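You operate a simulated robot arm through the tools that you are given. There is no shell and no other tool.

The job below is to be done with a simulated robot arm. You get a single attempt, and the scene is never put back.

TASK
Part two routes in the purple tray with the red divider.
Fine: tray up to the stop; from the stop end: green bundle, divider, then the grey bundle from the cart; push the follower tight.

It is judged by the outcome, as a careful person would: the job done as asked, and still so three seconds after it is handed in. It fails if anything else is knocked over, pushed out of place, dropped, spilled or broken.

THE ROBOT
A 7-joint arm with a fingered hand, fixed in place. Base frame: the origin is on the floor under the middle of its stand, x ahead of it, y to its left, z up. Lengths are in mm, angles in rad, forces in N, time in s.
It reaches about 1333 mm from its shoulder. Its first joint turns from -1.204 to 3.002 rad. Payload 5 kg.
Tool frame: the origin (TCP) lies between the finger pads and is the grasp point; the fingertips stand 32 mm ahead of it; z points along the fingers, y is the line along which they close. The gripper opens to 160 mm; its body begins 89 mm behind the TCP. The gripper is a hand of 3 fingers: y runs from the thumb to the fingers, the wrist lies at [0, 0, -252] in the tool frame, and closing takes about 1.5 s.
Orientation is that of the tool frame in the base frame, as a unit quaternion [x, y, z, w]. With the fingers straight down and closing along the base's y, the tool's x points along the base's -x, its y along +y and its z along -z.

THE INTERFACE
- The arm moves only by the tool drive_tool. Its argument "increments" is a list of rows, each a list of 3 entries, a list of its own where there are three numbers: the opening, from 0 (shut) to 1 (fully open), then the shift along the tool's x, y, z in mm, then the turn, a rotation vector about the tool's x, y, z in rad. In form: [[claw, [dx, dy, dz], [ax, ay, az]], ...]. A call has 1 to 20 rows; each row shifts and turns the commanded pose from where the row before left it, along the tool's axes as they then stand. Each row takes 0.2 s and may step no farther than 50 mm and 0.15 rad from the row before; otherwise, or with a gripper value out of range, the whole call is refused. Where a pose cannot be reached the arm comes as near as it can. A force on the tool above 40 N (or 10 N above the force at the start of the call, whichever is more), or a blocked arm, ends the call early, and 0.2 s more pass. The fingers move at their own pace (about 108 mm/s each) and stop on an object; they squeeze with about 27 N. The grip force told is the motor's: it shows also when the fingers shut on nothing. Time passes only in rows, and 0.2 s behind the last, so rows that do not move let the fingers close. It gives the time, the measured TCP pose, the force on the tool (base axes), the opening and the grip force at its end, in the units of the frame above (readings bear some noise), with the torque about the TCP (base axes, N m) and any sound that the robot's microphone picked up.
- Cameras (640 x 400 px; columns grow to the right, rows downward): "scene" is fixed at [46.6, 499, 1424.1]; the picture's right is [-0.52, -0.85, 0.00], its down [-0.34, 0.21, -0.92] and it looks along [0.78, -0.48, -0.39] (base axes); focal length 348 px, centre (320, 200). "wrist" rides on the gripper at [65, -4, -116] in the tool frame; the picture's right is [0.06, 1.00, 0.00], its down [-0.87, 0.05, -0.49] and it looks along [-0.49, 0.03, 0.87] (tool axes); focal length 261 px, centre (320, 200). There is no depth. A picture from a camera that has moved, and an enlarged one, comes with that camera's place and axes in the base frame and with its lens. The place of the scene camera against the robot may be out by one fixed shift of up to 25 mm in any direction.
- snapshot(camera): a new picture of that camera. The clock stands still meanwhile.
- move_column(by): slides the trunk up (or, below 0, down) by that many mm; the arm rides with it, the base frame stays. It gives what a move gives, with no picture.
- preshape(shape): the hand has 3 fingers and takes this shape, open, in about a second: jaw (thumb against the fingers, like two jaws); tri (thumb and two fingers); tip (a fingertip pinch); poke (one finger out to press); point (the index stretched); flat (the hand flat); cup (the hand cupped); fist (a fist). The gripper value then closes the fingers along that shape, each until it touches; the sizes above hold for jaw. It gives what a move gives, with no picture.
- inspect(camera, box): a new picture of the part [left, top, right, bottom] of that camera's present view, enlarged. The clock stands still meanwhile.
- job_done(): hands the job in; it is judged then, once.

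Places have to be worked out from the pictures, the camera data and where the tool is seen. Open the gripper and draw the arm clear of the work before you hand the job in, unless the task says otherwise.

The tools are called after "Call:" by a JSON object that holds its "method" and its "body". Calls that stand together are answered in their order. drive_tool: Moves the arm, as the interface text tells. Its arguments: {"type":"object","properties":{"increments":{"type":"array"}},"required":["increments"]} The other tools are called the same way: move_column (by) moves the trunk up or down; preshape (shape) gives the hand a shape; snapshot (camera) takes a picture; inspect (camera, box) takes an enlarged picture of a part of a camera's view; job_done () hands the job in.

At the start:

```text
time_s: 0.0
tool_pos: [673.9, 162.8, 1149.1]
orientation: [0.001, 1.0, 0.0, 0.0]
force: [0.2, 0.4, -0.2]
ft_torque: [-0.03, 0.0, 0.01]
finger_gap: 160.0
gripper_force: 0.1
shape: jaw
trunk travel left (down, up): [-775.0, 165.0]
```

scene: 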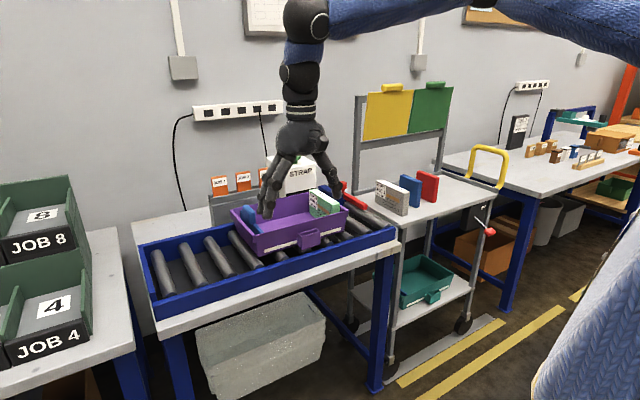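
wrist: 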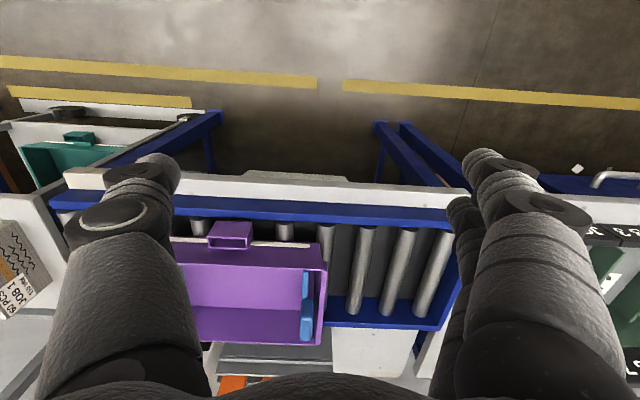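

I begin by looking closer at the tray, the roller bed and the cart before moving anything.

Call:
{"method": "inspect", "body": {"camera": "scene", "box": [200, 140, 400, 265]}}

Call:
{"method": "inspect", "body": {"camera": "scene", "box": [340, 80, 520, 320]}}

Call:
{"method": "inspect", "body": {"camera": "scene", "box": [0, 160, 200, 380]}}

Call:
{"method": "inspect", "body": {"camera": "wrist", "box": [150, 180, 480, 390]}}

```text
3.20 times, centred on (300, 202) of scene
camera zoom: at [46.6, 499.0, 1424.1], right [-0.52, -0.85, 0.0], down [-0.34, 0.21, -0.92], along [0.78, -0.48, -0.39], focal length 1113 px, centre (384, 192)
```

zoom: 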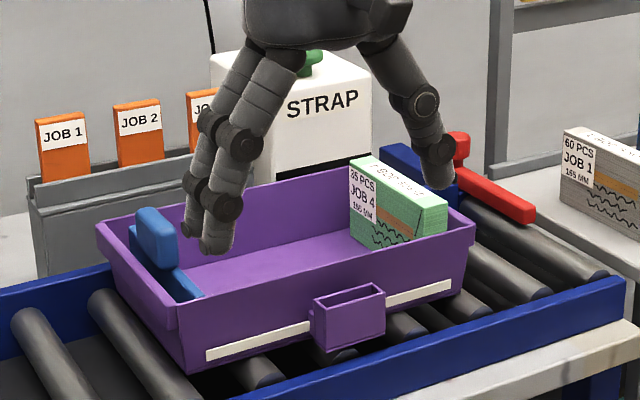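

```text
1.67 times, centred on (430, 200) of scene
camera zoom: at [46.6, 499.0, 1424.1], right [-0.52, -0.85, 0.0], down [-0.34, 0.21, -0.92], along [0.78, -0.48, -0.39], focal length 580 px, centre (137, 200)
```

zoom: 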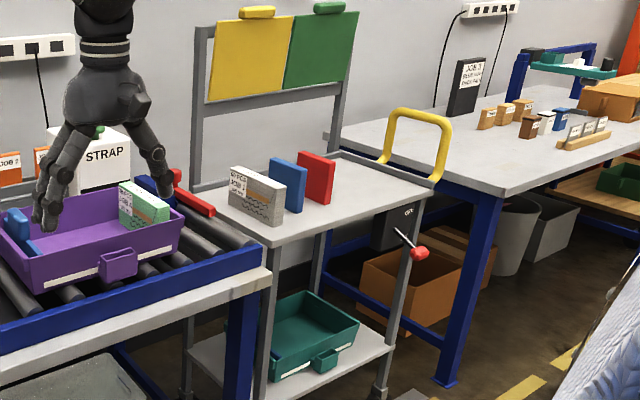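

```text
1.82 times, centred on (100, 270) of scene
camera zoom: at [46.6, 499.0, 1424.1], right [-0.52, -0.85, 0.0], down [-0.34, 0.21, -0.92], along [0.78, -0.48, -0.39], focal length 632 px, centre (720, 73)
```

zoom: 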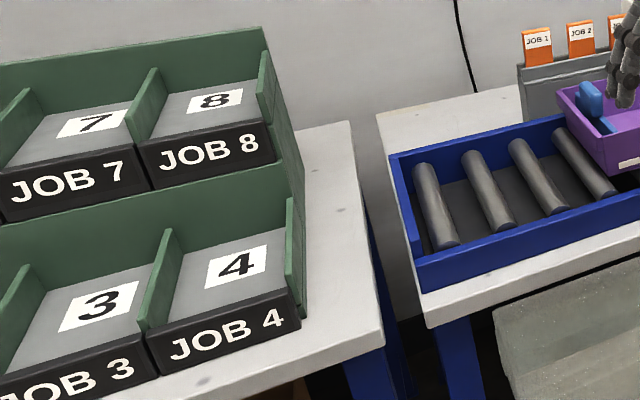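

```text
1.90 times, centred on (315, 285) of wrist
camera zoom: at [609.6, 159.0, 1263.5], right [-0.06, 1.0, 0.0], down [0.87, 0.05, 0.49], along [0.49, 0.03, -0.87], focal length 496 px, centre (330, 38)
```

zoom: 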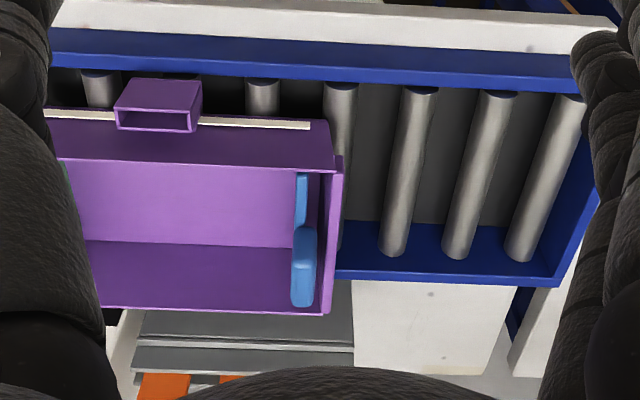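

The tray sits on the rollers with the green JOB 4 bundle at its -y end and the blue follower at its +y end. The red bar at the -y end of the bed looks like the stop. I move the hand sideways towards -y at its present safe height to see the stop and the cart with the wrist camera.

Call:
{"method": "drive_tool", "body": {"increments": [[1, [0, -40, 0], [0, 0, 0]], [1, [0, -40, 0], [0, 0, 0]], [1, [0, -40, 0], [0, 0, 0]], [1, [0, -40, 0], [0, 0, 0]], [1, [0, -40, 0], [0, 0, 0]], [1, [0, 0, 0], [0, 0, 0]]]}}

Call:
{"method": "snapshot", "body": {"camera": "wrist"}}

Call:
{"method": "snapshot", "body": {"camera": "scene"}}

```text
time_s: 1.4
tool_pos: [674.1, -35.6, 1150.0]
orientation: [0.0, 1.0, -0.001, 0.0]
force: [0.3, -0.5, -1.1]
ft_torque: [-0.02, -0.01, -0.03]
finger_gap: 159.8
gripper_force: 0.2
shape: jaw
trunk travel left (down, up): [-775.0, 165.0]
```

```text
taken
camera wrist: at [610.3, -39.9, 1263.9], right [-0.06, 1.0, 0.0], down [0.87, 0.05, 0.49], along [0.49, 0.03, -0.87], focal length 261 px, centre (320, 200)
```

wrist: 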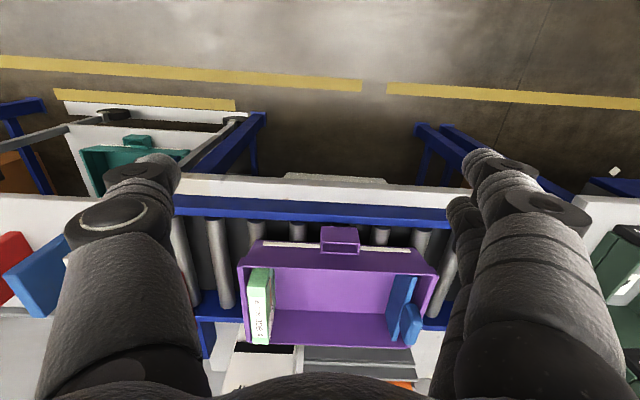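

```text
taken
```

scene: 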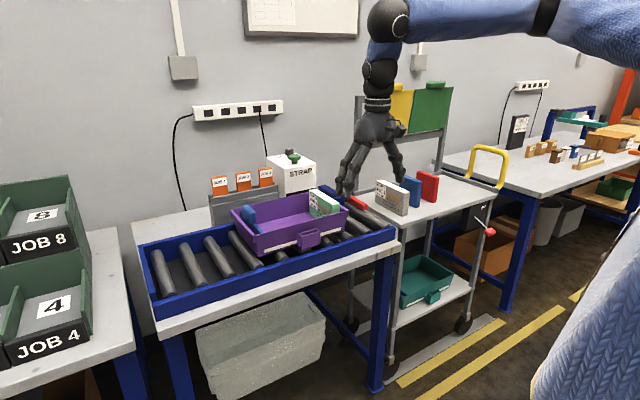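

The tray is now well in view: the green bundle is near the -y wall and the follower near the +y wall. I go on towards -y to see the stop and the cart items.

Call:
{"method": "drive_tool", "body": {"increments": [[1, [0, -45, 0], [0, 0, 0]], [1, [0, -45, 0], [0, 0, 0]], [1, [0, -45, 0], [0, 0, 0]], [1, [0, -45, 0], [0, 0, 0]], [1, [0, 0, 0], [0, 0, 0]]]}}

Call:
{"method": "snapshot", "body": {"camera": "wrist"}}

Call:
{"method": "inspect", "body": {"camera": "scene", "box": [200, 150, 400, 275]}}

```text
time_s: 2.6
tool_pos: [675.1, -215.4, 1147.5]
orientation: [0.0, 1.0, -0.001, 0.0]
force: [0.4, 0.3, -0.2]
ft_torque: [-0.04, 0.04, 0.01]
finger_gap: 160.0
gripper_force: 0.1
shape: jaw
trunk travel left (down, up): [-775.0, 165.0]
```

```text
taken
camera wrist: at [610.7, -219.4, 1263.4], right [-0.06, 1.0, 0.0], down [0.87, 0.06, 0.49], along [0.49, 0.03, -0.87], focal length 261 px, centre (320, 200)
```

wrist: 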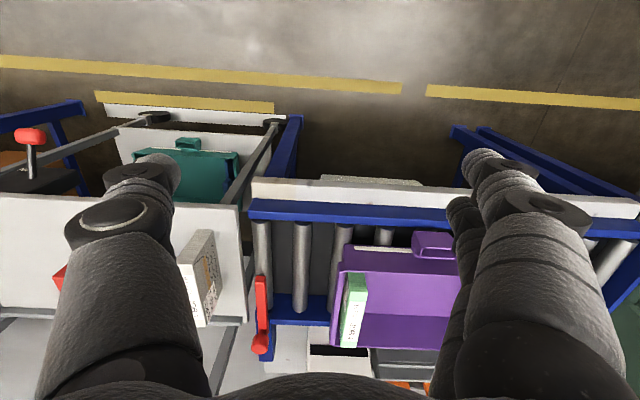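

```text
3.20 times, centred on (300, 212) of scene
camera zoom: at [46.6, 499.0, 1424.1], right [-0.52, -0.85, 0.0], down [-0.34, 0.21, -0.92], along [0.78, -0.48, -0.39], focal length 1113 px, centre (384, 160)
```

zoom: 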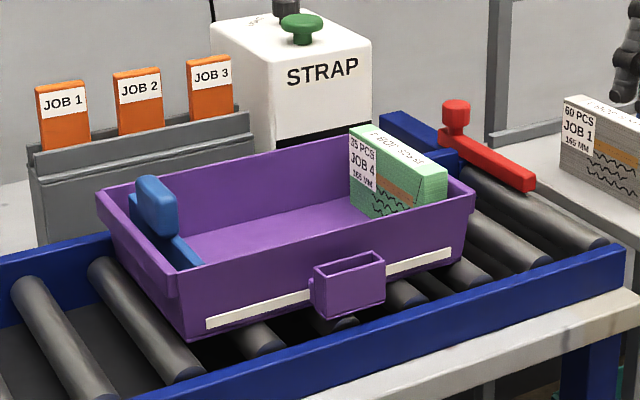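

The red bar hangs across the rollers at the -y end, hinged on the far rail. I zoom in on it and on the cart.

Call:
{"method": "inspect", "body": {"camera": "wrist", "box": [170, 170, 470, 380]}}

Call:
{"method": "inspect", "body": {"camera": "scene", "box": [300, 160, 460, 260]}}

```text
1.90 times, centred on (320, 275) of wrist
camera zoom: at [610.7, -219.4, 1263.4], right [-0.06, 1.0, 0.0], down [0.87, 0.06, 0.49], along [0.49, 0.03, -0.87], focal length 496 px, centre (320, 57)
```

zoom: 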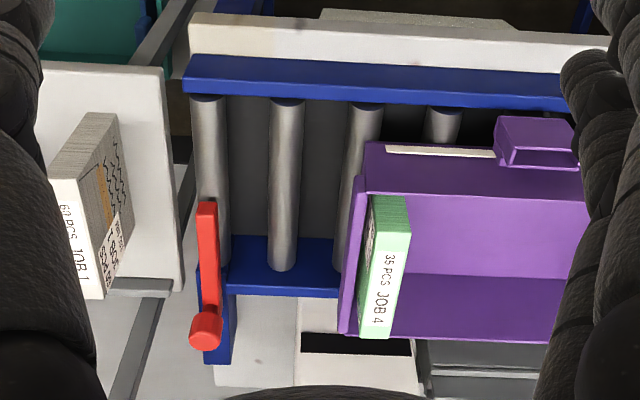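

```text
4.00 times, centred on (380, 210) of scene
camera zoom: at [46.6, 499.0, 1424.1], right [-0.52, -0.85, 0.0], down [-0.34, 0.21, -0.92], along [0.78, -0.48, -0.39], focal length 1391 px, centre (80, 160)
```

zoom: 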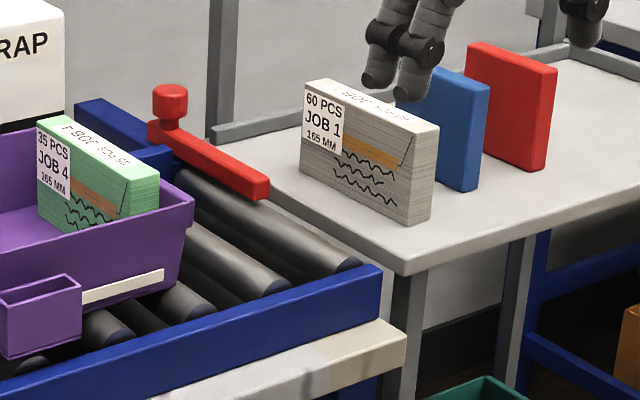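

Triangulating between views, I put the grey bundle at about x 945–1110, y -430, top z ≈ 922, with the green bundle's top at z ≈ 900–945, apparently tilted. I move the hand forward over the tray, high above everything, for a closer look.

Call:
{"method": "drive_tool", "body": {"increments": [[1, [-40, 20, 0], [0, 0, 0]], [1, [-40, 20, 0], [0, 0, 0]], [1, [-40, 20, 0], [0, 0, 0]], [1, [-40, 20, 0], [0, 0, 0]], [1, [-40, 20, 0], [0, 0, 0]], [1, [0, 0, 0], [0, 0, 0]]]}}

Call:
{"method": "snapshot", "body": {"camera": "wrist"}}

Call:
{"method": "inspect", "body": {"camera": "wrist", "box": [180, 100, 480, 300]}}

```text
time_s: 4.0
tool_pos: [872.3, -118.0, 1148.9]
orientation: [0.001, 1.0, 0.001, 0.001]
force: [-0.6, 0.4, 0.6]
ft_torque: [0.01, -0.04, 0.0]
finger_gap: 159.9
gripper_force: 0.0
shape: jaw
trunk travel left (down, up): [-775.0, 165.0]
```

```text
taken
camera wrist: at [809.5, -122.2, 1264.2], right [-0.06, 1.0, 0.0], down [0.87, 0.05, 0.49], along [0.49, 0.03, -0.87], focal length 261 px, centre (320, 200)
```

wrist: 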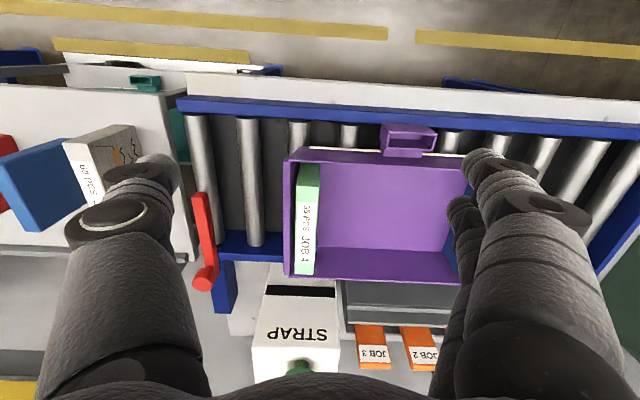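

```text
2.00 times, centred on (330, 200) of wrist
camera zoom: at [809.5, -122.2, 1264.2], right [-0.06, 1.0, 0.0], down [0.87, 0.05, 0.49], along [0.49, 0.03, -0.87], focal length 521 px, centre (300, 200)
```

zoom: 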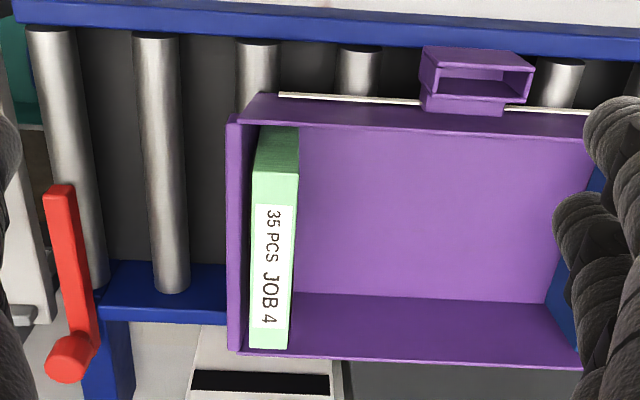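

The green bundle stands upright: its top is at z ≈ 942, it spans x ≈ 969–1134 and y ≈ -145 to -113, and it sits against the -y wall. Next I look at the follower from above.

Call:
{"method": "drive_tool", "body": {"increments": [[1, [0, 40, 0], [0, 0, 0]], [1, [0, 40, 0], [0, 0, 0]], [1, [0, 40, 0], [0, 0, 0]], [1, [0, 40, 0], [0, 0, 0]], [1, [0, 0, 0], [0, 0, 0]]]}}

Call:
{"method": "inspect", "body": {"camera": "wrist", "box": [180, 100, 480, 300]}}

Call:
{"method": "inspect", "body": {"camera": "scene", "box": [220, 180, 300, 260]}}

```text
time_s: 5.2
tool_pos: [871.5, 43.3, 1147.7]
orientation: [0.001, 1.0, 0.001, 0.0]
force: [0.4, -0.6, -0.3]
ft_torque: [0.01, -0.01, -0.02]
finger_gap: 160.2
gripper_force: 0.0
shape: jaw
trunk travel left (down, up): [-775.0, 165.0]
```

```text
2.00 times, centred on (330, 200) of wrist
camera zoom: at [809.4, 37.9, 1262.8], right [-0.06, 1.0, 0.0], down [0.87, 0.05, 0.49], along [0.49, 0.03, -0.87], focal length 521 px, centre (300, 200)
```

zoom: 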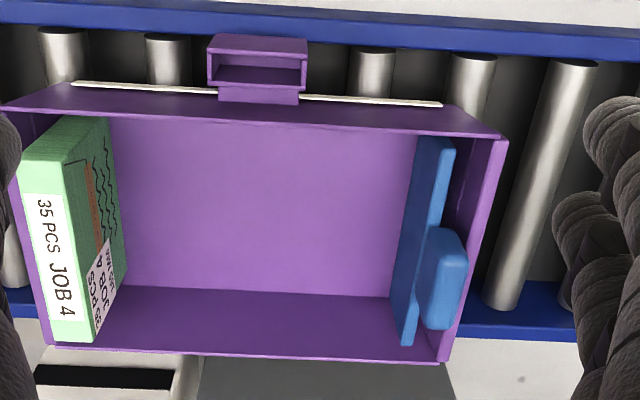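

```text
5.00 times, centred on (260, 220) of scene
camera zoom: at [46.6, 499.0, 1424.1], right [-0.52, -0.85, 0.0], down [-0.34, 0.21, -0.92], along [0.78, -0.48, -0.39], focal length 1739 px, centre (620, 100)
```

zoom: 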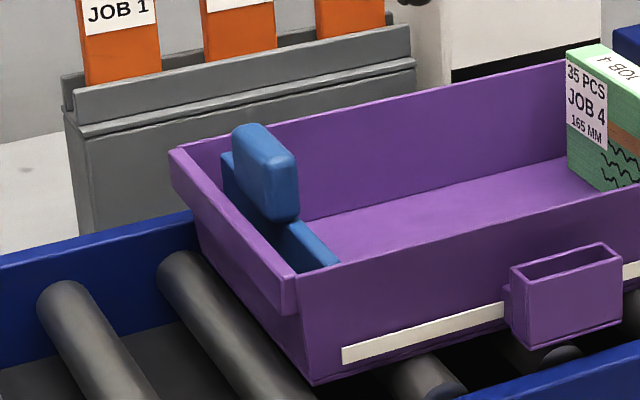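

Triangulated: the tray rim spans x ≈ 942–1157 and y ≈ -164 to 191 at z ≈ 926. The follower handle is at x ≈ 1011–1103, y ≈ 148–171, top z ≈ 943. The stop bar's end is near (1040, -312). Now I look at the cart from above.

Call:
{"method": "drive_tool", "body": {"increments": [[1, [0, -45, 0], [0, 0, 0]], [1, [0, -45, 0], [0, 0, 0]], [1, [0, -45, 0], [0, 0, 0]], [1, [0, -45, 0], [0, 0, 0]], [1, [0, -45, 0], [0, 0, 0]], [1, [0, -45, 0], [0, 0, 0]], [1, [0, -45, 0], [0, 0, 0]], [1, [0, -45, 0], [0, 0, 0]], [1, [0, -45, 0], [0, 0, 0]], [1, [0, -45, 0], [0, 0, 0]], [1, [0, -45, 0], [0, 0, 0]], [1, [0, 0, 0], [0, 0, 0]]]}}

Call:
{"method": "snapshot", "body": {"camera": "wrist"}}

Call:
{"method": "inspect", "body": {"camera": "wrist", "box": [180, 100, 480, 300]}}

Call:
{"method": "snapshot", "body": {"camera": "scene"}}

```text
time_s: 7.8
tool_pos: [873.2, -451.8, 1147.7]
orientation: [0.0, 1.0, 0.0, 0.0]
force: [0.4, 0.7, -0.8]
ft_torque: [0.0, 0.0, 0.0]
finger_gap: 160.1
gripper_force: 0.0
shape: jaw
trunk travel left (down, up): [-775.0, 165.0]
```

```text
taken
camera wrist: at [809.6, -455.1, 1263.6], right [-0.06, 1.0, 0.0], down [0.87, 0.05, 0.49], along [0.49, 0.03, -0.87], focal length 261 px, centre (320, 200)
```

wrist: 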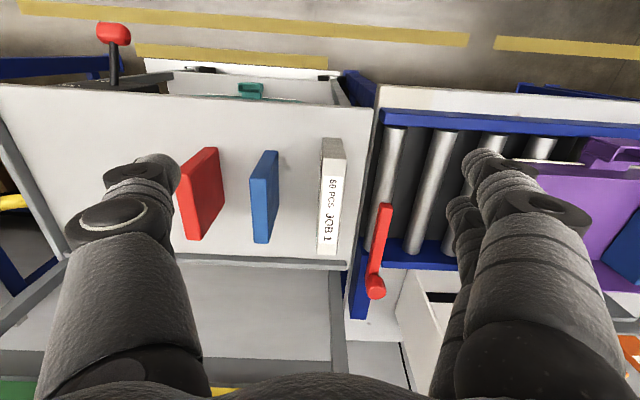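

```text
2.00 times, centred on (330, 200) of wrist
camera zoom: at [809.6, -455.1, 1263.6], right [-0.06, 1.0, 0.0], down [0.87, 0.05, 0.49], along [0.49, 0.03, -0.87], focal length 521 px, centre (300, 200)
```

zoom: 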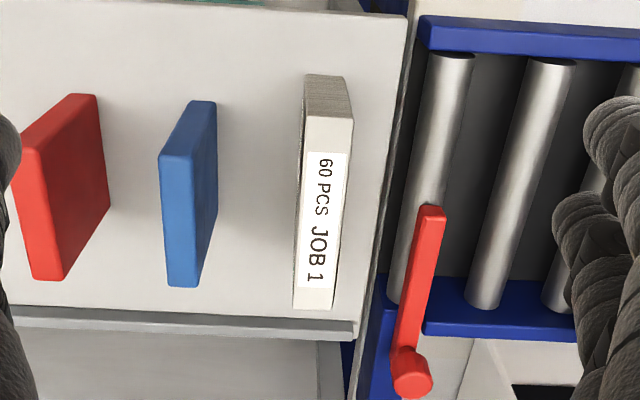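

```text
taken
```

scene: 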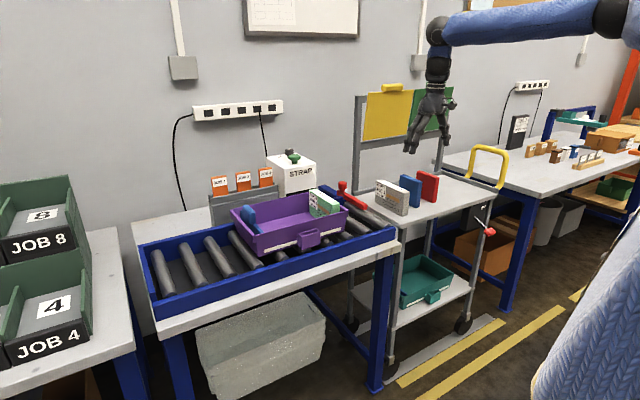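

The grey bundle spans x ≈ 931–1096 and y ≈ -444 to -411, with its top at z ≈ 932. I shift further to -y so the red divider is under the camera.

Call:
{"method": "drive_tool", "body": {"increments": [[1, [0, -45, 0], [0, 0, 0]], [1, [0, -45, 0], [0, 0, 0]], [1, [0, -45, 0], [0, 0, 0]], [1, [0, 0, 0], [0, 0, 0]]]}}

Call:
{"method": "inspect", "body": {"camera": "wrist", "box": [180, 100, 480, 300]}}

Call:
{"method": "inspect", "body": {"camera": "scene", "box": [340, 140, 500, 240]}}

```text
time_s: 8.8
tool_pos: [872.3, -585.9, 1148.5]
orientation: [0.0, 1.0, 0.0, 0.0]
force: [0.3, -0.2, 1.1]
ft_torque: [0.0, -0.01, 0.0]
finger_gap: 159.8
gripper_force: 0.0
shape: jaw
trunk travel left (down, up): [-775.0, 165.0]
```

```text
2.00 times, centred on (330, 200) of wrist
camera zoom: at [809.0, -590.1, 1263.3], right [-0.06, 1.0, 0.0], down [0.87, 0.05, 0.49], along [0.49, 0.03, -0.87], focal length 521 px, centre (300, 200)
```

zoom: 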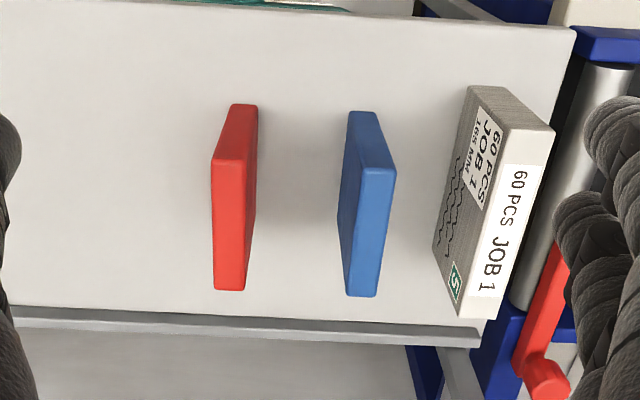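

```text
4.00 times, centred on (420, 190) of scene
camera zoom: at [46.6, 499.0, 1424.1], right [-0.52, -0.85, 0.0], down [-0.34, 0.21, -0.92], along [0.78, -0.48, -0.39], focal length 1391 px, centre (-80, 240)
```

zoom: 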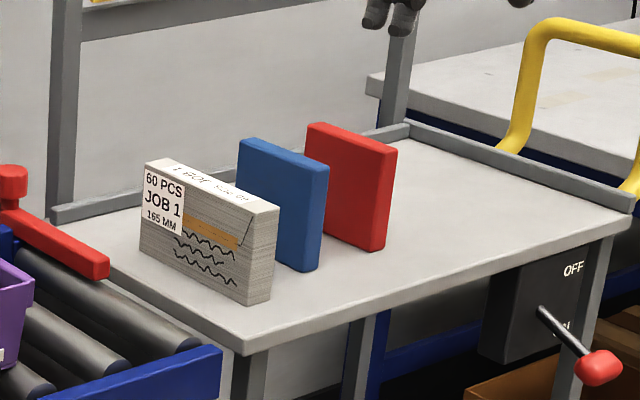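

The red divider spans x ≈ 957–1066 and y ≈ -639 to -616, with its top at z ≈ 951. The blue one stands at y ≈ -541 to -520, so about 75 mm separates neighbours, enough for fingers. Before touching anything I check the lever box on the cart and the stop from the scene camera.

Call:
{"method": "inspect", "body": {"camera": "scene", "box": [440, 190, 520, 250]}}

Call:
{"method": "inspect", "body": {"camera": "scene", "box": [310, 170, 400, 240]}}

Call:
{"method": "inspect", "body": {"camera": "scene", "box": [340, 290, 520, 400]}}

```text
6.67 times, centred on (480, 220) of scene
camera zoom: at [46.6, 499.0, 1424.1], right [-0.52, -0.85, 0.0], down [-0.34, 0.21, -0.92], along [0.78, -0.48, -0.39], focal length 2318 px, centre (-747, 67)
```

zoom: 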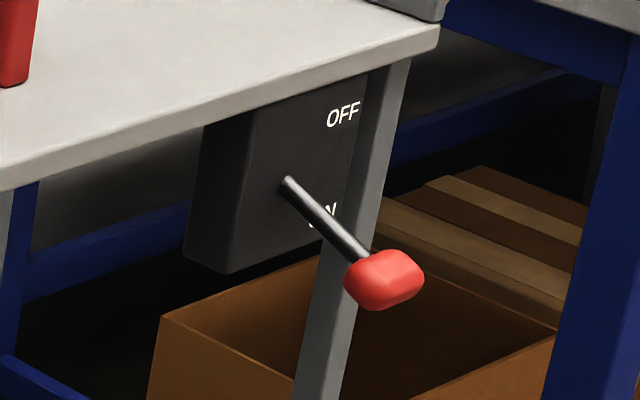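

```text
5.71 times, centred on (355, 205) of scene
camera zoom: at [46.6, 499.0, 1424.1], right [-0.52, -0.85, 0.0], down [-0.34, 0.21, -0.92], along [0.78, -0.48, -0.39], focal length 1987 px, centre (120, 171)
```

zoom: 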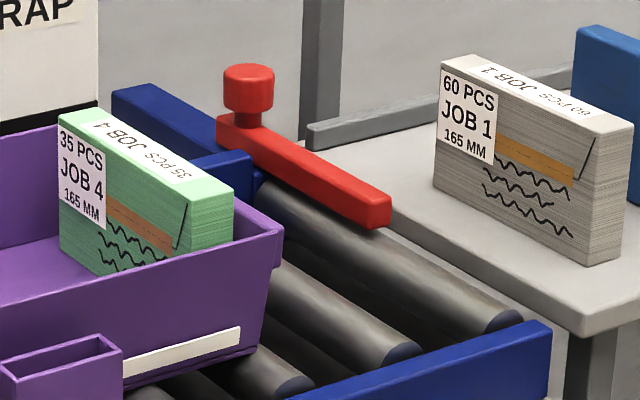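

```text
3.56 times, centred on (430, 345) of scene
camera zoom: at [46.6, 499.0, 1424.1], right [-0.52, -0.85, 0.0], down [-0.34, 0.21, -0.92], along [0.78, -0.48, -0.39], focal length 1236 px, centre (-71, -316)
```

zoom: 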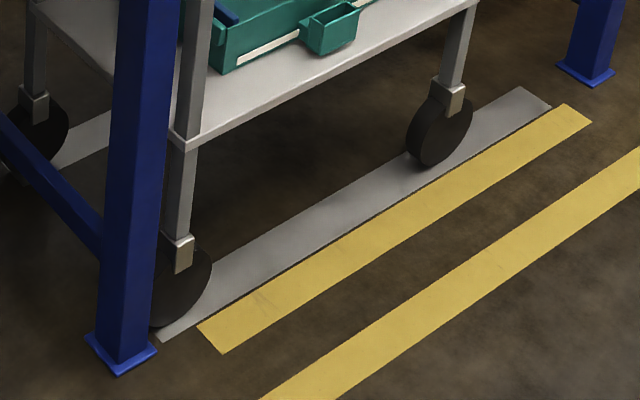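

The lever is at ON (brake set) and the red bar lies across the rollers, so it is the stop. I travel back at the same height with the hand closed to beyond the tray's +y end, ready to push it.

Call:
{"method": "drive_tool", "body": {"increments": [[0, [0, 30, 0], [0, 0, 0]], [0, [0, 48, 0], [0, 0, 0]], [0, [0, 48, 0], [0, 0, 0]], [0, [0, 48, 0], [0, 0, 0]], [0, [0, 48, 0], [0, 0, 0]], [0, [0, 48, 0], [0, 0, 0]], [0, [0, 48, 0], [0, 0, 0]], [0, [0, 48, 0], [0, 0, 0]], [0, [0, 48, 0], [0, 0, 0]], [0, [0, 48, 0], [0, 0, 0]], [0, [0, 48, 0], [0, 0, 0]], [0, [0, 48, 0], [0, 0, 0]], [0, [0, 48, 0], [0, 0, 0]], [0, [0, 48, 0], [0, 0, 0]], [0, [0, 48, 0], [0, 0, 0]], [0, [0, 48, 0], [0, 0, 0]], [0, [0, 48, 0], [0, 0, 0]], [0, [0, 48, 0], [0, 0, 0]], [0, [0, 28, 0], [0, 0, 0]], [0, [0, 0, 0], [0, 0, 0]]]}}

Call:
{"method": "snapshot", "body": {"camera": "wrist"}}

Call:
{"method": "snapshot", "body": {"camera": "scene"}}

```text
time_s: 13.0
tool_pos: [872.9, 286.1, 1148.6]
orientation: [0.0, 1.0, 0.0, 0.0]
force: [-0.3, -0.4, -0.3]
ft_torque: [0.05, -0.02, -0.01]
finger_gap: 0.0
gripper_force: 27.0
shape: jaw
trunk travel left (down, up): [-775.0, 165.0]
```

```text
taken
camera wrist: at [809.5, 282.7, 1263.8], right [-0.06, 1.0, 0.0], down [0.87, 0.05, 0.49], along [0.49, 0.03, -0.87], focal length 261 px, centre (320, 200)
```

wrist: 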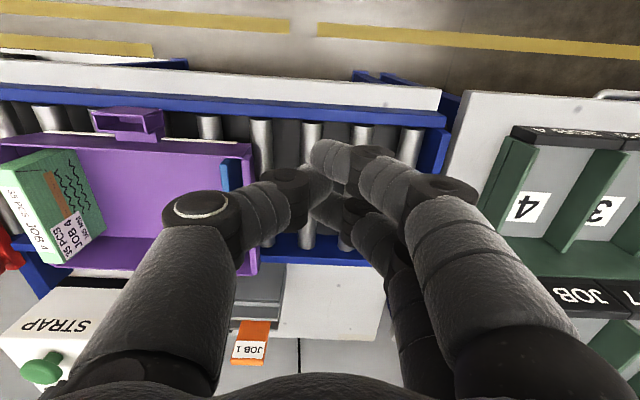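

```text
taken
```

scene: 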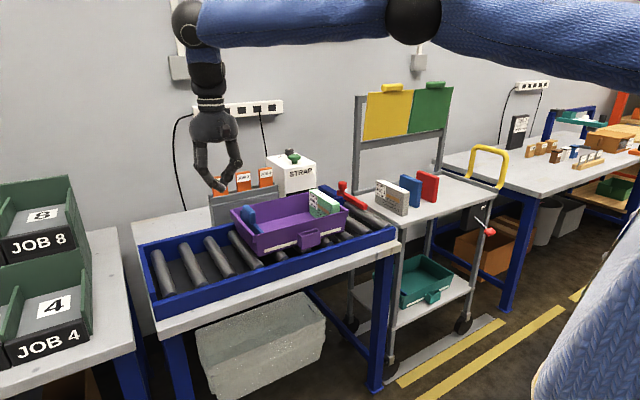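

With the jaw shut the finger knuckles bow outward, which would overhang the follower. I try the fist shape here in free air to see whether it makes a better pusher.

Call:
{"method": "preshape", "body": {"shape": "fist"}}

Call:
{"method": "inspect", "body": {"camera": "scene", "box": [150, 60, 290, 220]}}

Call:
{"method": "snapshot", "body": {"camera": "wrist"}}

```text
time_s: 13.9
tool_pos: [873.3, 287.3, 1148.7]
orientation: [0.0, 1.0, 0.0, 0.0]
force: [0.3, -0.4, 0.2]
ft_torque: [0.01, 0.03, -0.02]
finger_gap: 0.0
gripper_force: 0.0
shape: fist
trunk travel left (down, up): [-775.0, 165.0]
```

```text
2.50 times, centred on (220, 140) of scene
camera zoom: at [46.6, 499.0, 1424.1], right [-0.52, -0.85, 0.0], down [-0.34, 0.21, -0.92], along [0.78, -0.48, -0.39], focal length 869 px, centre (570, 350)
```

zoom: 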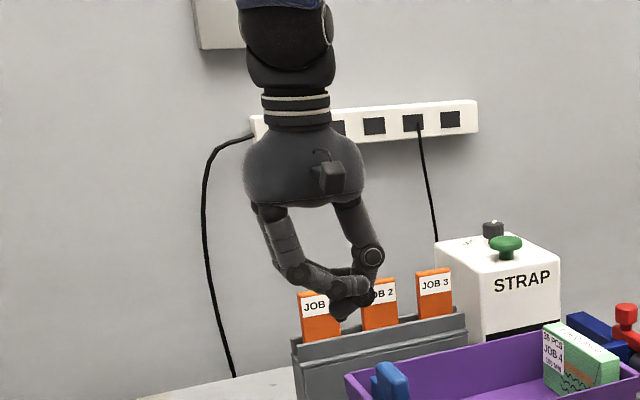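

```text
taken
camera wrist: at [809.3, 283.2, 1263.8], right [-0.06, 1.0, 0.0], down [0.87, 0.05, 0.49], along [0.49, 0.03, -0.87], focal length 261 px, centre (320, 200)
```

wrist: 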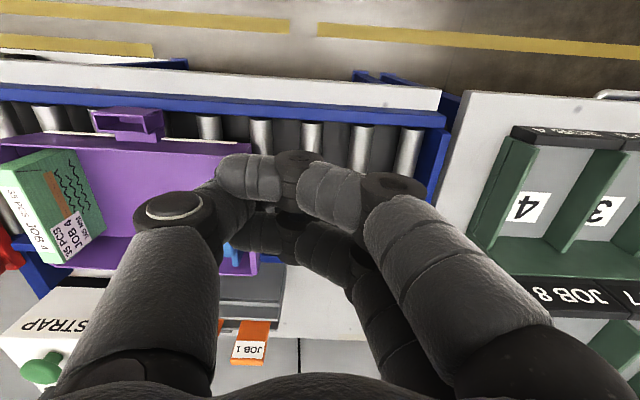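

The fist is still bulky at the knuckles. I look at the flat shape as well before choosing.

Call:
{"method": "preshape", "body": {"shape": "flat"}}

Call:
{"method": "inspect", "body": {"camera": "scene", "box": [150, 60, 290, 220]}}

Call:
{"method": "snapshot", "body": {"camera": "wrist"}}

```text
time_s: 14.8
tool_pos: [874.0, 286.7, 1147.7]
orientation: [-0.001, 1.0, 0.0, -0.001]
force: [0.3, -0.2, 0.2]
ft_torque: [-0.01, -0.03, -0.04]
finger_gap: 152.3
gripper_force: 0.1
shape: flat
trunk travel left (down, up): [-775.0, 165.0]
```

```text
2.50 times, centred on (220, 140) of scene
camera zoom: at [46.6, 499.0, 1424.1], right [-0.52, -0.85, 0.0], down [-0.34, 0.21, -0.92], along [0.78, -0.48, -0.39], focal length 869 px, centre (570, 350)
```

zoom: 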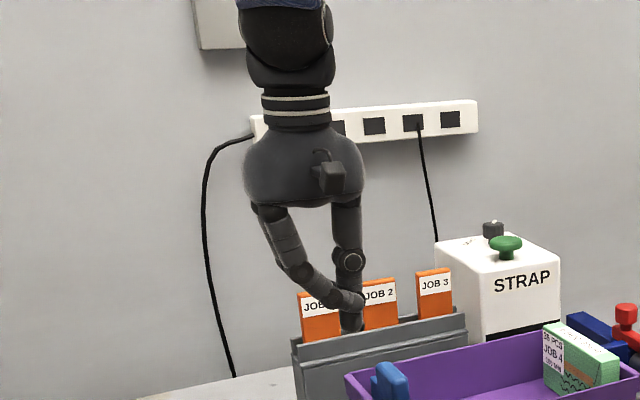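

```text
taken
camera wrist: at [809.3, 283.3, 1263.7], right [-0.06, 1.0, 0.0], down [0.87, 0.05, 0.49], along [0.49, 0.03, -0.87], focal length 261 px, centre (320, 200)
```

wrist: 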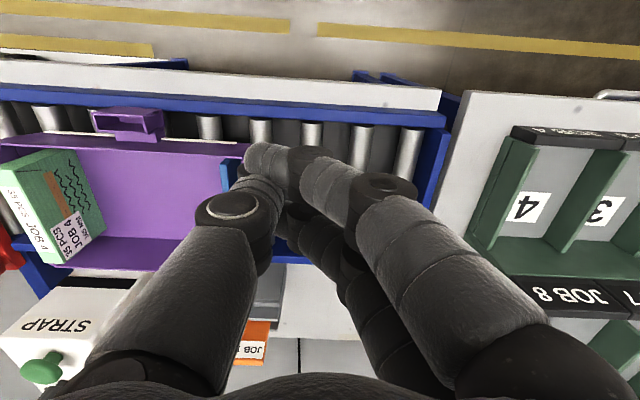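

The fingers may still have been moving, so I let a second pass with the flat shape open and look again.

Call:
{"method": "drive_tool", "body": {"increments": [[1, [0, 0, 0], [0, 0, 0]], [1, [0, 0, 0], [0, 0, 0]], [1, [0, 0, 0], [0, 0, 0]], [1, [0, 0, 0], [0, 0, 0]], [1, [0, 0, 0], [0, 0, 0]]]}}

Call:
{"method": "inspect", "body": {"camera": "scene", "box": [150, 60, 290, 220]}}

Call:
{"method": "snapshot", "body": {"camera": "wrist"}}

```text
time_s: 16.0
tool_pos: [874.3, 286.8, 1149.3]
orientation: [0.001, 1.0, 0.0, 0.0]
force: [0.3, 1.1, 0.4]
ft_torque: [0.03, 0.0, -0.01]
finger_gap: 152.5
gripper_force: 0.1
shape: flat
trunk travel left (down, up): [-775.0, 165.0]
```

```text
2.50 times, centred on (220, 140) of scene
camera zoom: at [46.6, 499.0, 1424.1], right [-0.52, -0.85, 0.0], down [-0.34, 0.21, -0.92], along [0.78, -0.48, -0.39], focal length 869 px, centre (570, 350)
```

zoom: 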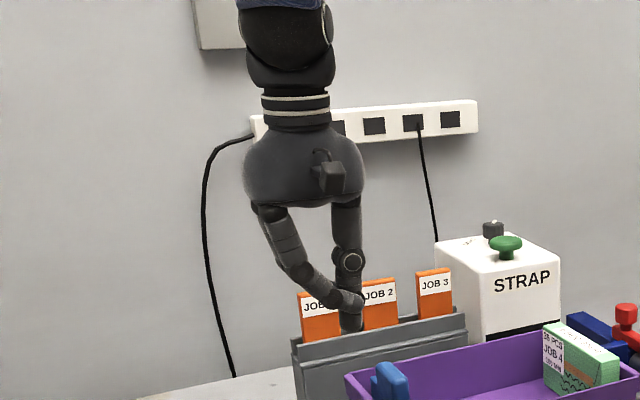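

```text
taken
camera wrist: at [809.3, 283.4, 1263.7], right [-0.06, 1.0, 0.0], down [0.87, 0.05, 0.49], along [0.49, 0.03, -0.87], focal length 261 px, centre (320, 200)
```

wrist: 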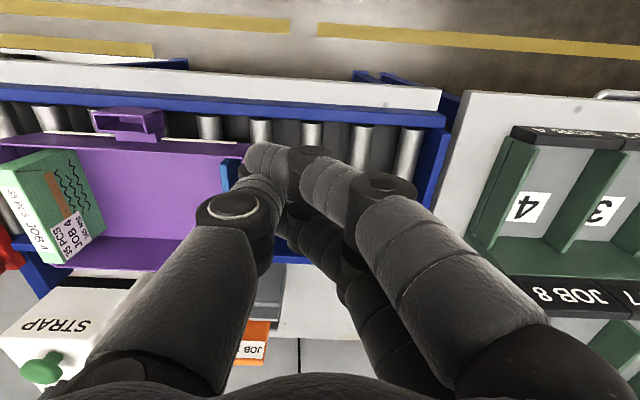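

In flat shape the thumb hangs straight down on the -y side, its tip about 60 mm below the TCP and about 37 mm to -y, which makes a good narrow pusher. I go forward to x ≈ 1068 behind the tray's +y end and then look before descending.

Call:
{"method": "drive_tool", "body": {"increments": [[1, [-40, 0, 0], [0, 0, 0]], [1, [-40, 0, 0], [0, 0, 0]], [1, [-40, 0, 0], [0, 0, 0]], [1, [-40, 0, 0], [0, 0, 0]], [1, [-34, 0, 0], [0, 0, 0]], [1, [0, 0, 40], [0, 0, 0]], [1, [0, 0, 40], [0, 0, 0]], [1, [0, 0, 0], [0, 0, 0]]]}}

Call:
{"method": "snapshot", "body": {"camera": "wrist"}}

Call:
{"method": "inspect", "body": {"camera": "scene", "box": [130, 100, 350, 270]}}

```text
time_s: 17.8
tool_pos: [941.7, 246.3, 1064.7]
orientation: [-0.001, 1.0, 0.001, 0.0]
force: [0.1, 0.4, -0.1]
ft_torque: [-0.03, -0.01, -0.04]
finger_gap: 0.0
gripper_force: 0.0
shape: flat
out of reach, approached as far as the arm can: row 1, 2, 3, 4, 5
trunk travel left (down, up): [-775.0, 165.0]
```

```text
taken
camera wrist: at [877.4, 242.8, 1180.1], right [-0.06, 1.0, 0.0], down [0.87, 0.05, 0.49], along [0.49, 0.03, -0.87], focal length 261 px, centre (320, 200)
```

wrist: 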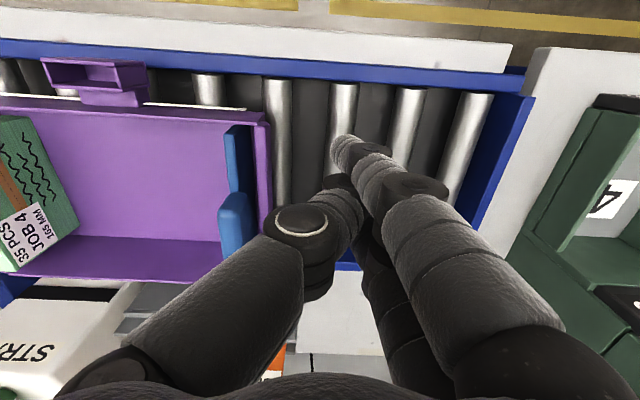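

```text
2.35 times, centred on (240, 185) of scene
camera zoom: at [46.6, 499.0, 1424.1], right [-0.52, -0.85, 0.0], down [-0.34, 0.21, -0.92], along [0.78, -0.48, -0.39], focal length 818 px, centre (508, 235)
```

zoom: 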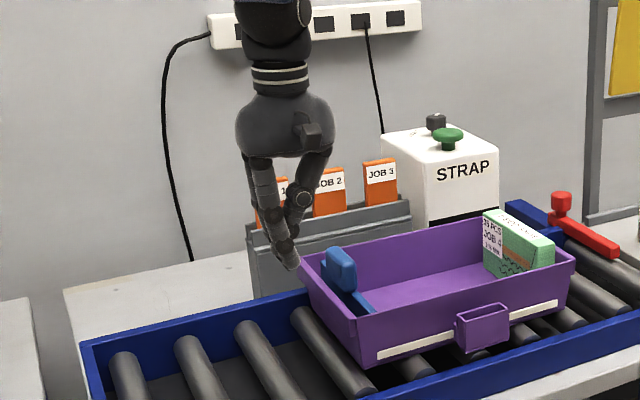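

The forward rows were out of reach: the arm stopped at about (942, 246, 1065), so the shoulder is too high and the trunk must come down. I back up and away first, in small steps, to see how the commanded pose behaves.

Call:
{"method": "drive_tool", "body": {"increments": [[1, [0, 0, -40], [0, 0, 0]], [1, [40, 0, -40], [0, 0, 0]], [1, [0, 0, 0], [0, 0, 0]]]}}

```text
refused: row 2 steps farther than a row can; nothing moved
```

That row was too long a step; I repeat with shorter ones.

Call:
{"method": "drive_tool", "body": {"increments": [[1, [0, 0, -40], [0, 0, 0]], [1, [30, 0, -30], [0, 0, 0]], [1, [0, 0, 0], [0, 0, 0]]]}}

```text
time_s: 18.6
tool_pos: [910.0, 249.3, 1134.7]
orientation: [-0.001, 1.0, -0.001, -0.001]
force: [1.1, 1.5, 1.1]
ft_torque: [-0.06, -0.02, 0.0]
finger_gap: 0.0
gripper_force: 0.0
shape: flat
trunk travel left (down, up): [-775.0, 165.0]
```

The commanded pose follows the clamped one, so it stays predictable. To find the shoulder's place I probe the forward reach at another y while staying high in free air.

Call:
{"method": "drive_tool", "body": {"increments": [[1, [10, -48, 0], [0, 0, 0]], [1, [0, -48, 0], [0, 0, 0]], [1, [0, -48, 0], [0, 0, 0]], [1, [0, -48, 0], [0, 0, 0]], [1, [0, -48, 0], [0, 0, 0]], [1, [-40, 0, 0], [0, 0, 0]], [1, [-40, 0, 0], [0, 0, 0]], [1, [-40, 0, 0], [0, 0, 0]], [1, [0, 0, 0], [0, 0, 0]]]}}

Call:
{"method": "snapshot", "body": {"camera": "scene"}}

```text
time_s: 20.6
tool_pos: [1022.5, 3.1, 1135.0]
orientation: [0.0, 1.0, 0.001, 0.0]
force: [0.7, -1.3, 0.7]
ft_torque: [0.1, -0.02, 0.0]
finger_gap: 0.0
gripper_force: 0.0
shape: flat
trunk travel left (down, up): [-775.0, 165.0]
```

```text
taken
```

scene: 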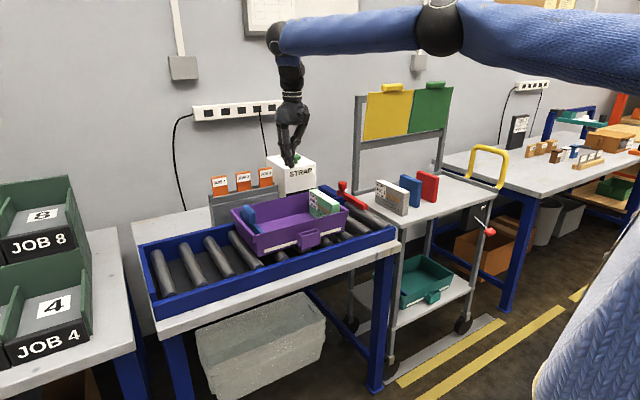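

Reach is better here: (1022, 3) is reached. I go a little further forward to find the limit, still well above everything.

Call:
{"method": "drive_tool", "body": {"increments": [[1, [-25, 0, 0], [0, 0, 0]], [1, [-25, 0, 0], [0, 0, 0]], [1, [0, 0, 0], [0, 0, 0]]]}}

Call:
{"method": "snapshot", "body": {"camera": "wrist"}}

```text
time_s: 21.4
tool_pos: [1053.2, 13.2, 1132.4]
orientation: [-0.001, 1.0, 0.0, 0.0]
force: [0.3, 1.1, -0.1]
ft_torque: [-0.08, 0.04, 0.0]
finger_gap: 0.2
gripper_force: 0.0
shape: flat
out of reach, approached as far as the arm can: row 2
trunk travel left (down, up): [-775.0, 165.0]
```

```text
taken
camera wrist: at [989.1, 8.1, 1248.0], right [-0.06, 1.0, 0.0], down [0.87, 0.06, 0.49], along [0.49, 0.03, -0.87], focal length 261 px, centre (320, 200)
```

wrist: 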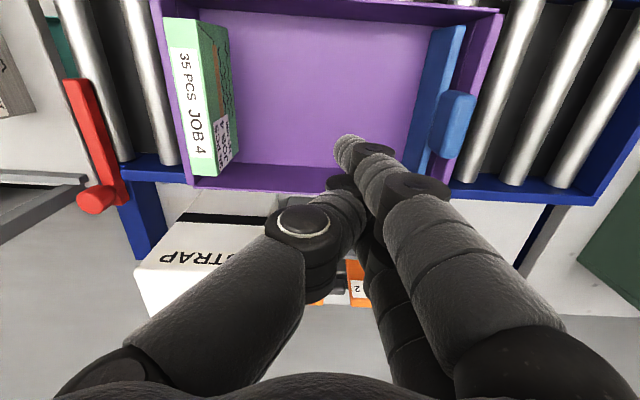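

The limit at y ≈ 10 is x ≈ 1053 at this height. I rise straight up along this limit to learn whether the shoulder lies above or below the wrist.

Call:
{"method": "drive_tool", "body": {"increments": [[1, [0, 0, -40], [0, 0, 0]], [1, [0, 0, -40], [0, 0, 0]], [1, [0, 0, -40], [0, 0, 0]], [1, [0, 0, 0], [0, 0, 0]]]}}

```text
time_s: 22.4
tool_pos: [1027.3, 19.1, 1249.6]
orientation: [0.0, 1.0, -0.001, 0.0]
force: [-0.1, 0.2, 0.4]
ft_torque: [-0.02, -0.01, 0.02]
finger_gap: 0.2
gripper_force: 0.0
shape: flat
out of reach, approached as far as the arm can: row 1, 2, 3
trunk travel left (down, up): [-775.0, 165.0]
```

Working this out, the shoulder is at about (45, -324, 1190) and the wrist can be about 1081 mm from it. The cart and shifted-tray work is in reach, but the push start at y ≈ 240 needs the hand tilted forward by about 0.6 rad. I back off to (889, 277, 1154) and tilt there.

Call:
{"method": "drive_tool", "body": {"increments": [[1, [45, 0, 0], [0, 0, 0]], [1, [45, 0, 0], [0, 0, 0]], [1, [8, 43, 16], [0, 0, 0]], [1, [8, 43, 16], [0, 0, 0]], [1, [8, 43, 16], [0, 0, 0]], [1, [8, 43, 16], [0, 0, 0]], [1, [8, 43, 16], [0, 0, 0]], [1, [8, 43, 16], [0, 0, 0]], [1, [0, 0, 0], [0, -0.15, 0]], [1, [0, 0, 0], [0, -0.15, 0]], [1, [0, 0, 0], [0, -0.15, 0]], [1, [0, 0, 0], [0, -0.15, 0]], [1, [0, 0, 0], [0, 0, 0]]]}}

Call:
{"method": "snapshot", "body": {"camera": "wrist"}}

Call:
{"method": "snapshot", "body": {"camera": "scene"}}

```text
time_s: 25.2
tool_pos: [889.7, 279.0, 1154.0]
orientation: [0.0, 0.956, 0.0, 0.295]
force: [0.1, 0.3, 0.4]
ft_torque: [-0.03, -0.03, -0.04]
finger_gap: 0.0
gripper_force: 0.1
shape: flat
trunk travel left (down, up): [-775.0, 165.0]
```

```text
taken
camera wrist: at [770.9, 274.4, 1211.5], right [-0.05, 1.0, -0.04], down [0.44, 0.05, 0.9], along [0.9, 0.03, -0.44], focal length 261 px, centre (320, 200)
```

wrist: 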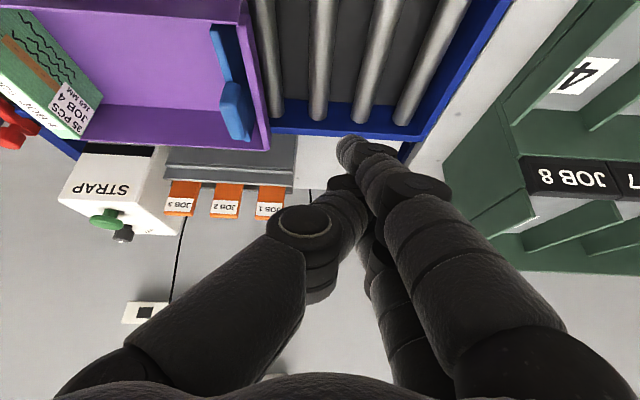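

```text
taken
```

scene: 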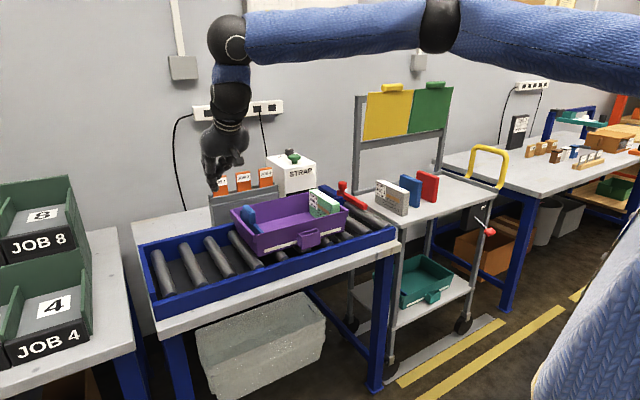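

The tilt worked and the position is as planned. I now move diagonally forward and down to (1050, 275, 1010), still beyond the tray's +y end.

Call:
{"method": "drive_tool", "body": {"increments": [[1, [-10.3, 0, 41.9], [0, 0, 0]], [1, [-10.3, 0, 41.9], [0, 0, 0]], [1, [-10.3, 0, 41.9], [0, 0, 0]], [1, [-10.3, 0, 41.9], [0, 0, 0]], [1, [-10.3, 0, 41.9], [0, 0, 0]], [1, [0, 0, 0], [0, 0, 0]]]}}

Call:
{"method": "snapshot", "body": {"camera": "wrist"}}

Call:
{"method": "inspect", "body": {"camera": "scene", "box": [130, 100, 350, 270]}}

```text
time_s: 26.6
tool_pos: [1049.6, 276.4, 1010.9]
orientation: [0.0, 0.955, 0.0, 0.296]
force: [-1.3, 0.6, 0.0]
ft_torque: [0.04, -0.04, 0.02]
finger_gap: 0.0
gripper_force: 0.0
shape: flat
trunk travel left (down, up): [-775.0, 165.0]
```

```text
taken
camera wrist: at [931.3, 273.1, 1068.3], right [-0.05, 1.0, -0.03], down [0.44, 0.05, 0.9], along [0.9, 0.03, -0.44], focal length 261 px, centre (320, 200)
```

wrist: 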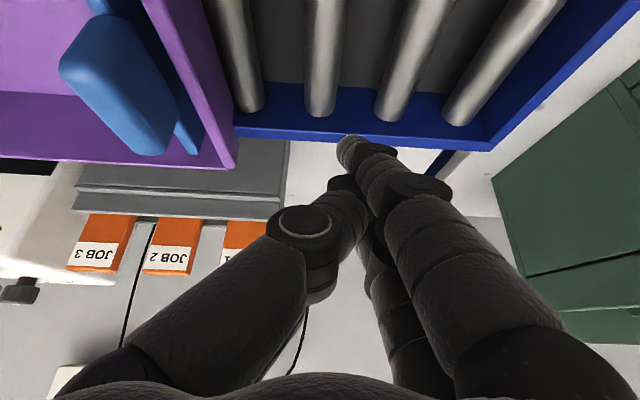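

```text
2.35 times, centred on (240, 185) of scene
camera zoom: at [46.6, 499.0, 1424.1], right [-0.52, -0.85, 0.0], down [-0.34, 0.21, -0.92], along [0.78, -0.48, -0.39], focal length 818 px, centre (508, 235)
```

zoom: 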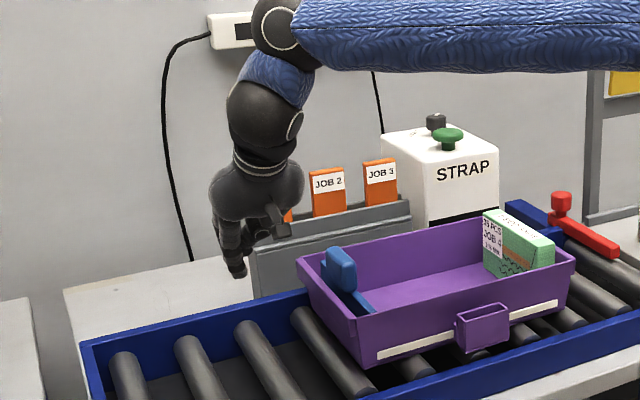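

In the settled flat shape the thumb leans inward, so it is no better than a shut jaw. The open jaw splays the thumb tip outermost instead. I tilt a little more, shift to y ≈ 320 and return to the open jaw while still high.

Call:
{"method": "drive_tool", "body": {"increments": [[1, [0, 0, 0], [0, -0.15, 0]], [1, [0, 22, 0], [0, 0, 0]], [1, [0, 22, 0], [0, 0, 0]], [1, [0, 0, 0], [0, 0, 0]]]}}

Call:
{"method": "preshape", "body": {"shape": "jaw"}}

Call:
{"method": "snapshot", "body": {"camera": "wrist"}}

Call:
{"method": "inspect", "body": {"camera": "scene", "box": [130, 100, 350, 270]}}

```text
time_s: 27.6
tool_pos: [1048.2, 320.5, 1010.6]
orientation: [0.0, 0.931, 0.001, 0.365]
force: [0.3, -0.1, -0.5]
ft_torque: [0.04, 0.01, 0.03]
finger_gap: 0.0
gripper_force: 0.1
shape: flat
trunk travel left (down, up): [-775.0, 165.0]
```

```text
time_s: 28.5
tool_pos: [1047.7, 321.7, 1009.1]
orientation: [0.0, 0.931, 0.0, 0.366]
force: [0.4, -0.1, -0.4]
ft_torque: [-0.03, -0.01, -0.02]
finger_gap: 160.1
gripper_force: 0.0
shape: jaw
trunk travel left (down, up): [-775.0, 165.0]
```

```text
taken
camera wrist: at [923.6, 317.6, 1049.3], right [-0.05, 1.0, -0.04], down [0.3, 0.05, 0.95], along [0.95, 0.03, -0.3], focal length 261 px, centre (320, 200)
```

wrist: 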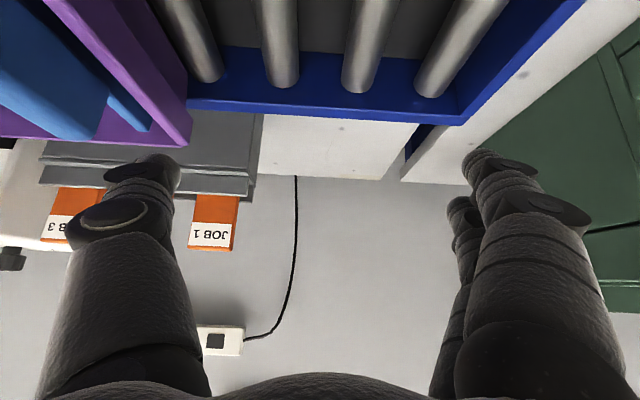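

```text
2.35 times, centred on (240, 185) of scene
camera zoom: at [46.6, 499.0, 1424.1], right [-0.52, -0.85, 0.0], down [-0.34, 0.21, -0.92], along [0.78, -0.48, -0.39], focal length 818 px, centre (508, 235)
```

zoom: 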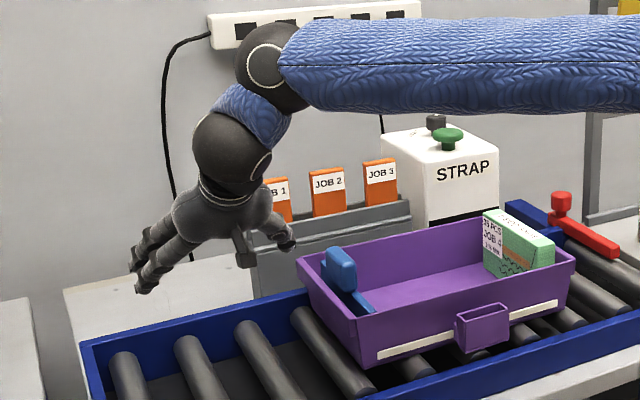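

The open thumb's outer side is at y ≈ 206, about 15 mm clear of the tray's rim. I shift 10 mm further out and lower to z ≈ 913 so the thumb tip is level with the flange.

Call:
{"method": "drive_tool", "body": {"increments": [[1, [0, 10, 0], [0, 0, 0]], [1, [21.8, 0, 23.4], [0, 0, 0]], [1, [21.8, 0, 23.4], [0, 0, 0]], [1, [21.8, 0, 23.4], [0, 0, 0]], [1, [0, 0, 0], [0, 0, 0]]]}}

Call:
{"method": "snapshot", "body": {"camera": "wrist"}}

Call:
{"method": "inspect", "body": {"camera": "scene", "box": [160, 150, 320, 270]}}

```text
time_s: 29.7
tool_pos: [1049.7, 331.4, 916.2]
orientation: [0.0, 0.93, 0.0, 0.366]
force: [-0.1, 0.0, 0.3]
ft_torque: [0.03, 0.02, 0.02]
finger_gap: 160.1
gripper_force: 0.0
shape: jaw
trunk travel left (down, up): [-775.0, 165.0]
```

```text
taken
camera wrist: at [923.7, 328.1, 954.9], right [-0.05, 1.0, -0.04], down [0.3, 0.05, 0.95], along [0.95, 0.03, -0.3], focal length 261 px, centre (320, 200)
```

wrist: 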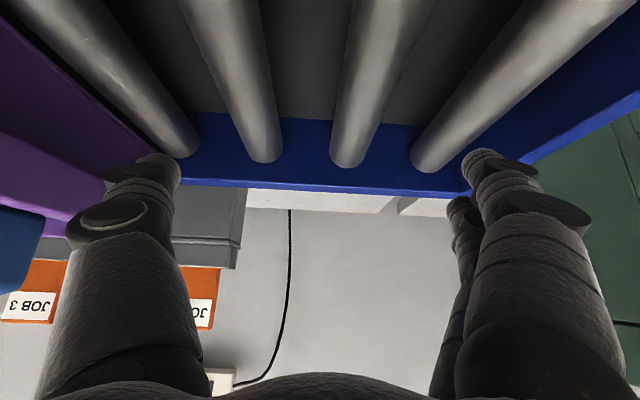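

```text
3.33 times, centred on (240, 210) of scene
camera zoom: at [46.6, 499.0, 1424.1], right [-0.52, -0.85, 0.0], down [-0.34, 0.21, -0.92], along [0.78, -0.48, -0.39], focal length 1159 px, centre (587, 167)
```

zoom: 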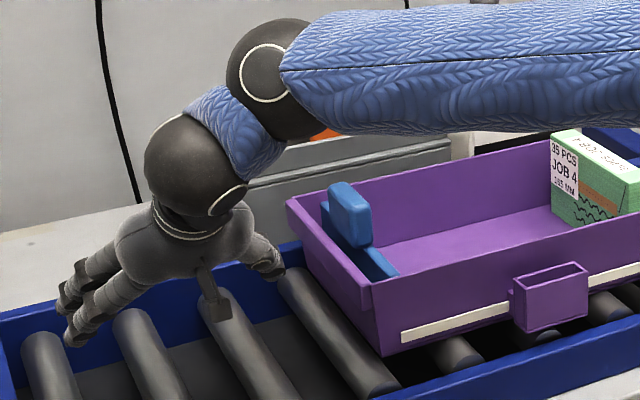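

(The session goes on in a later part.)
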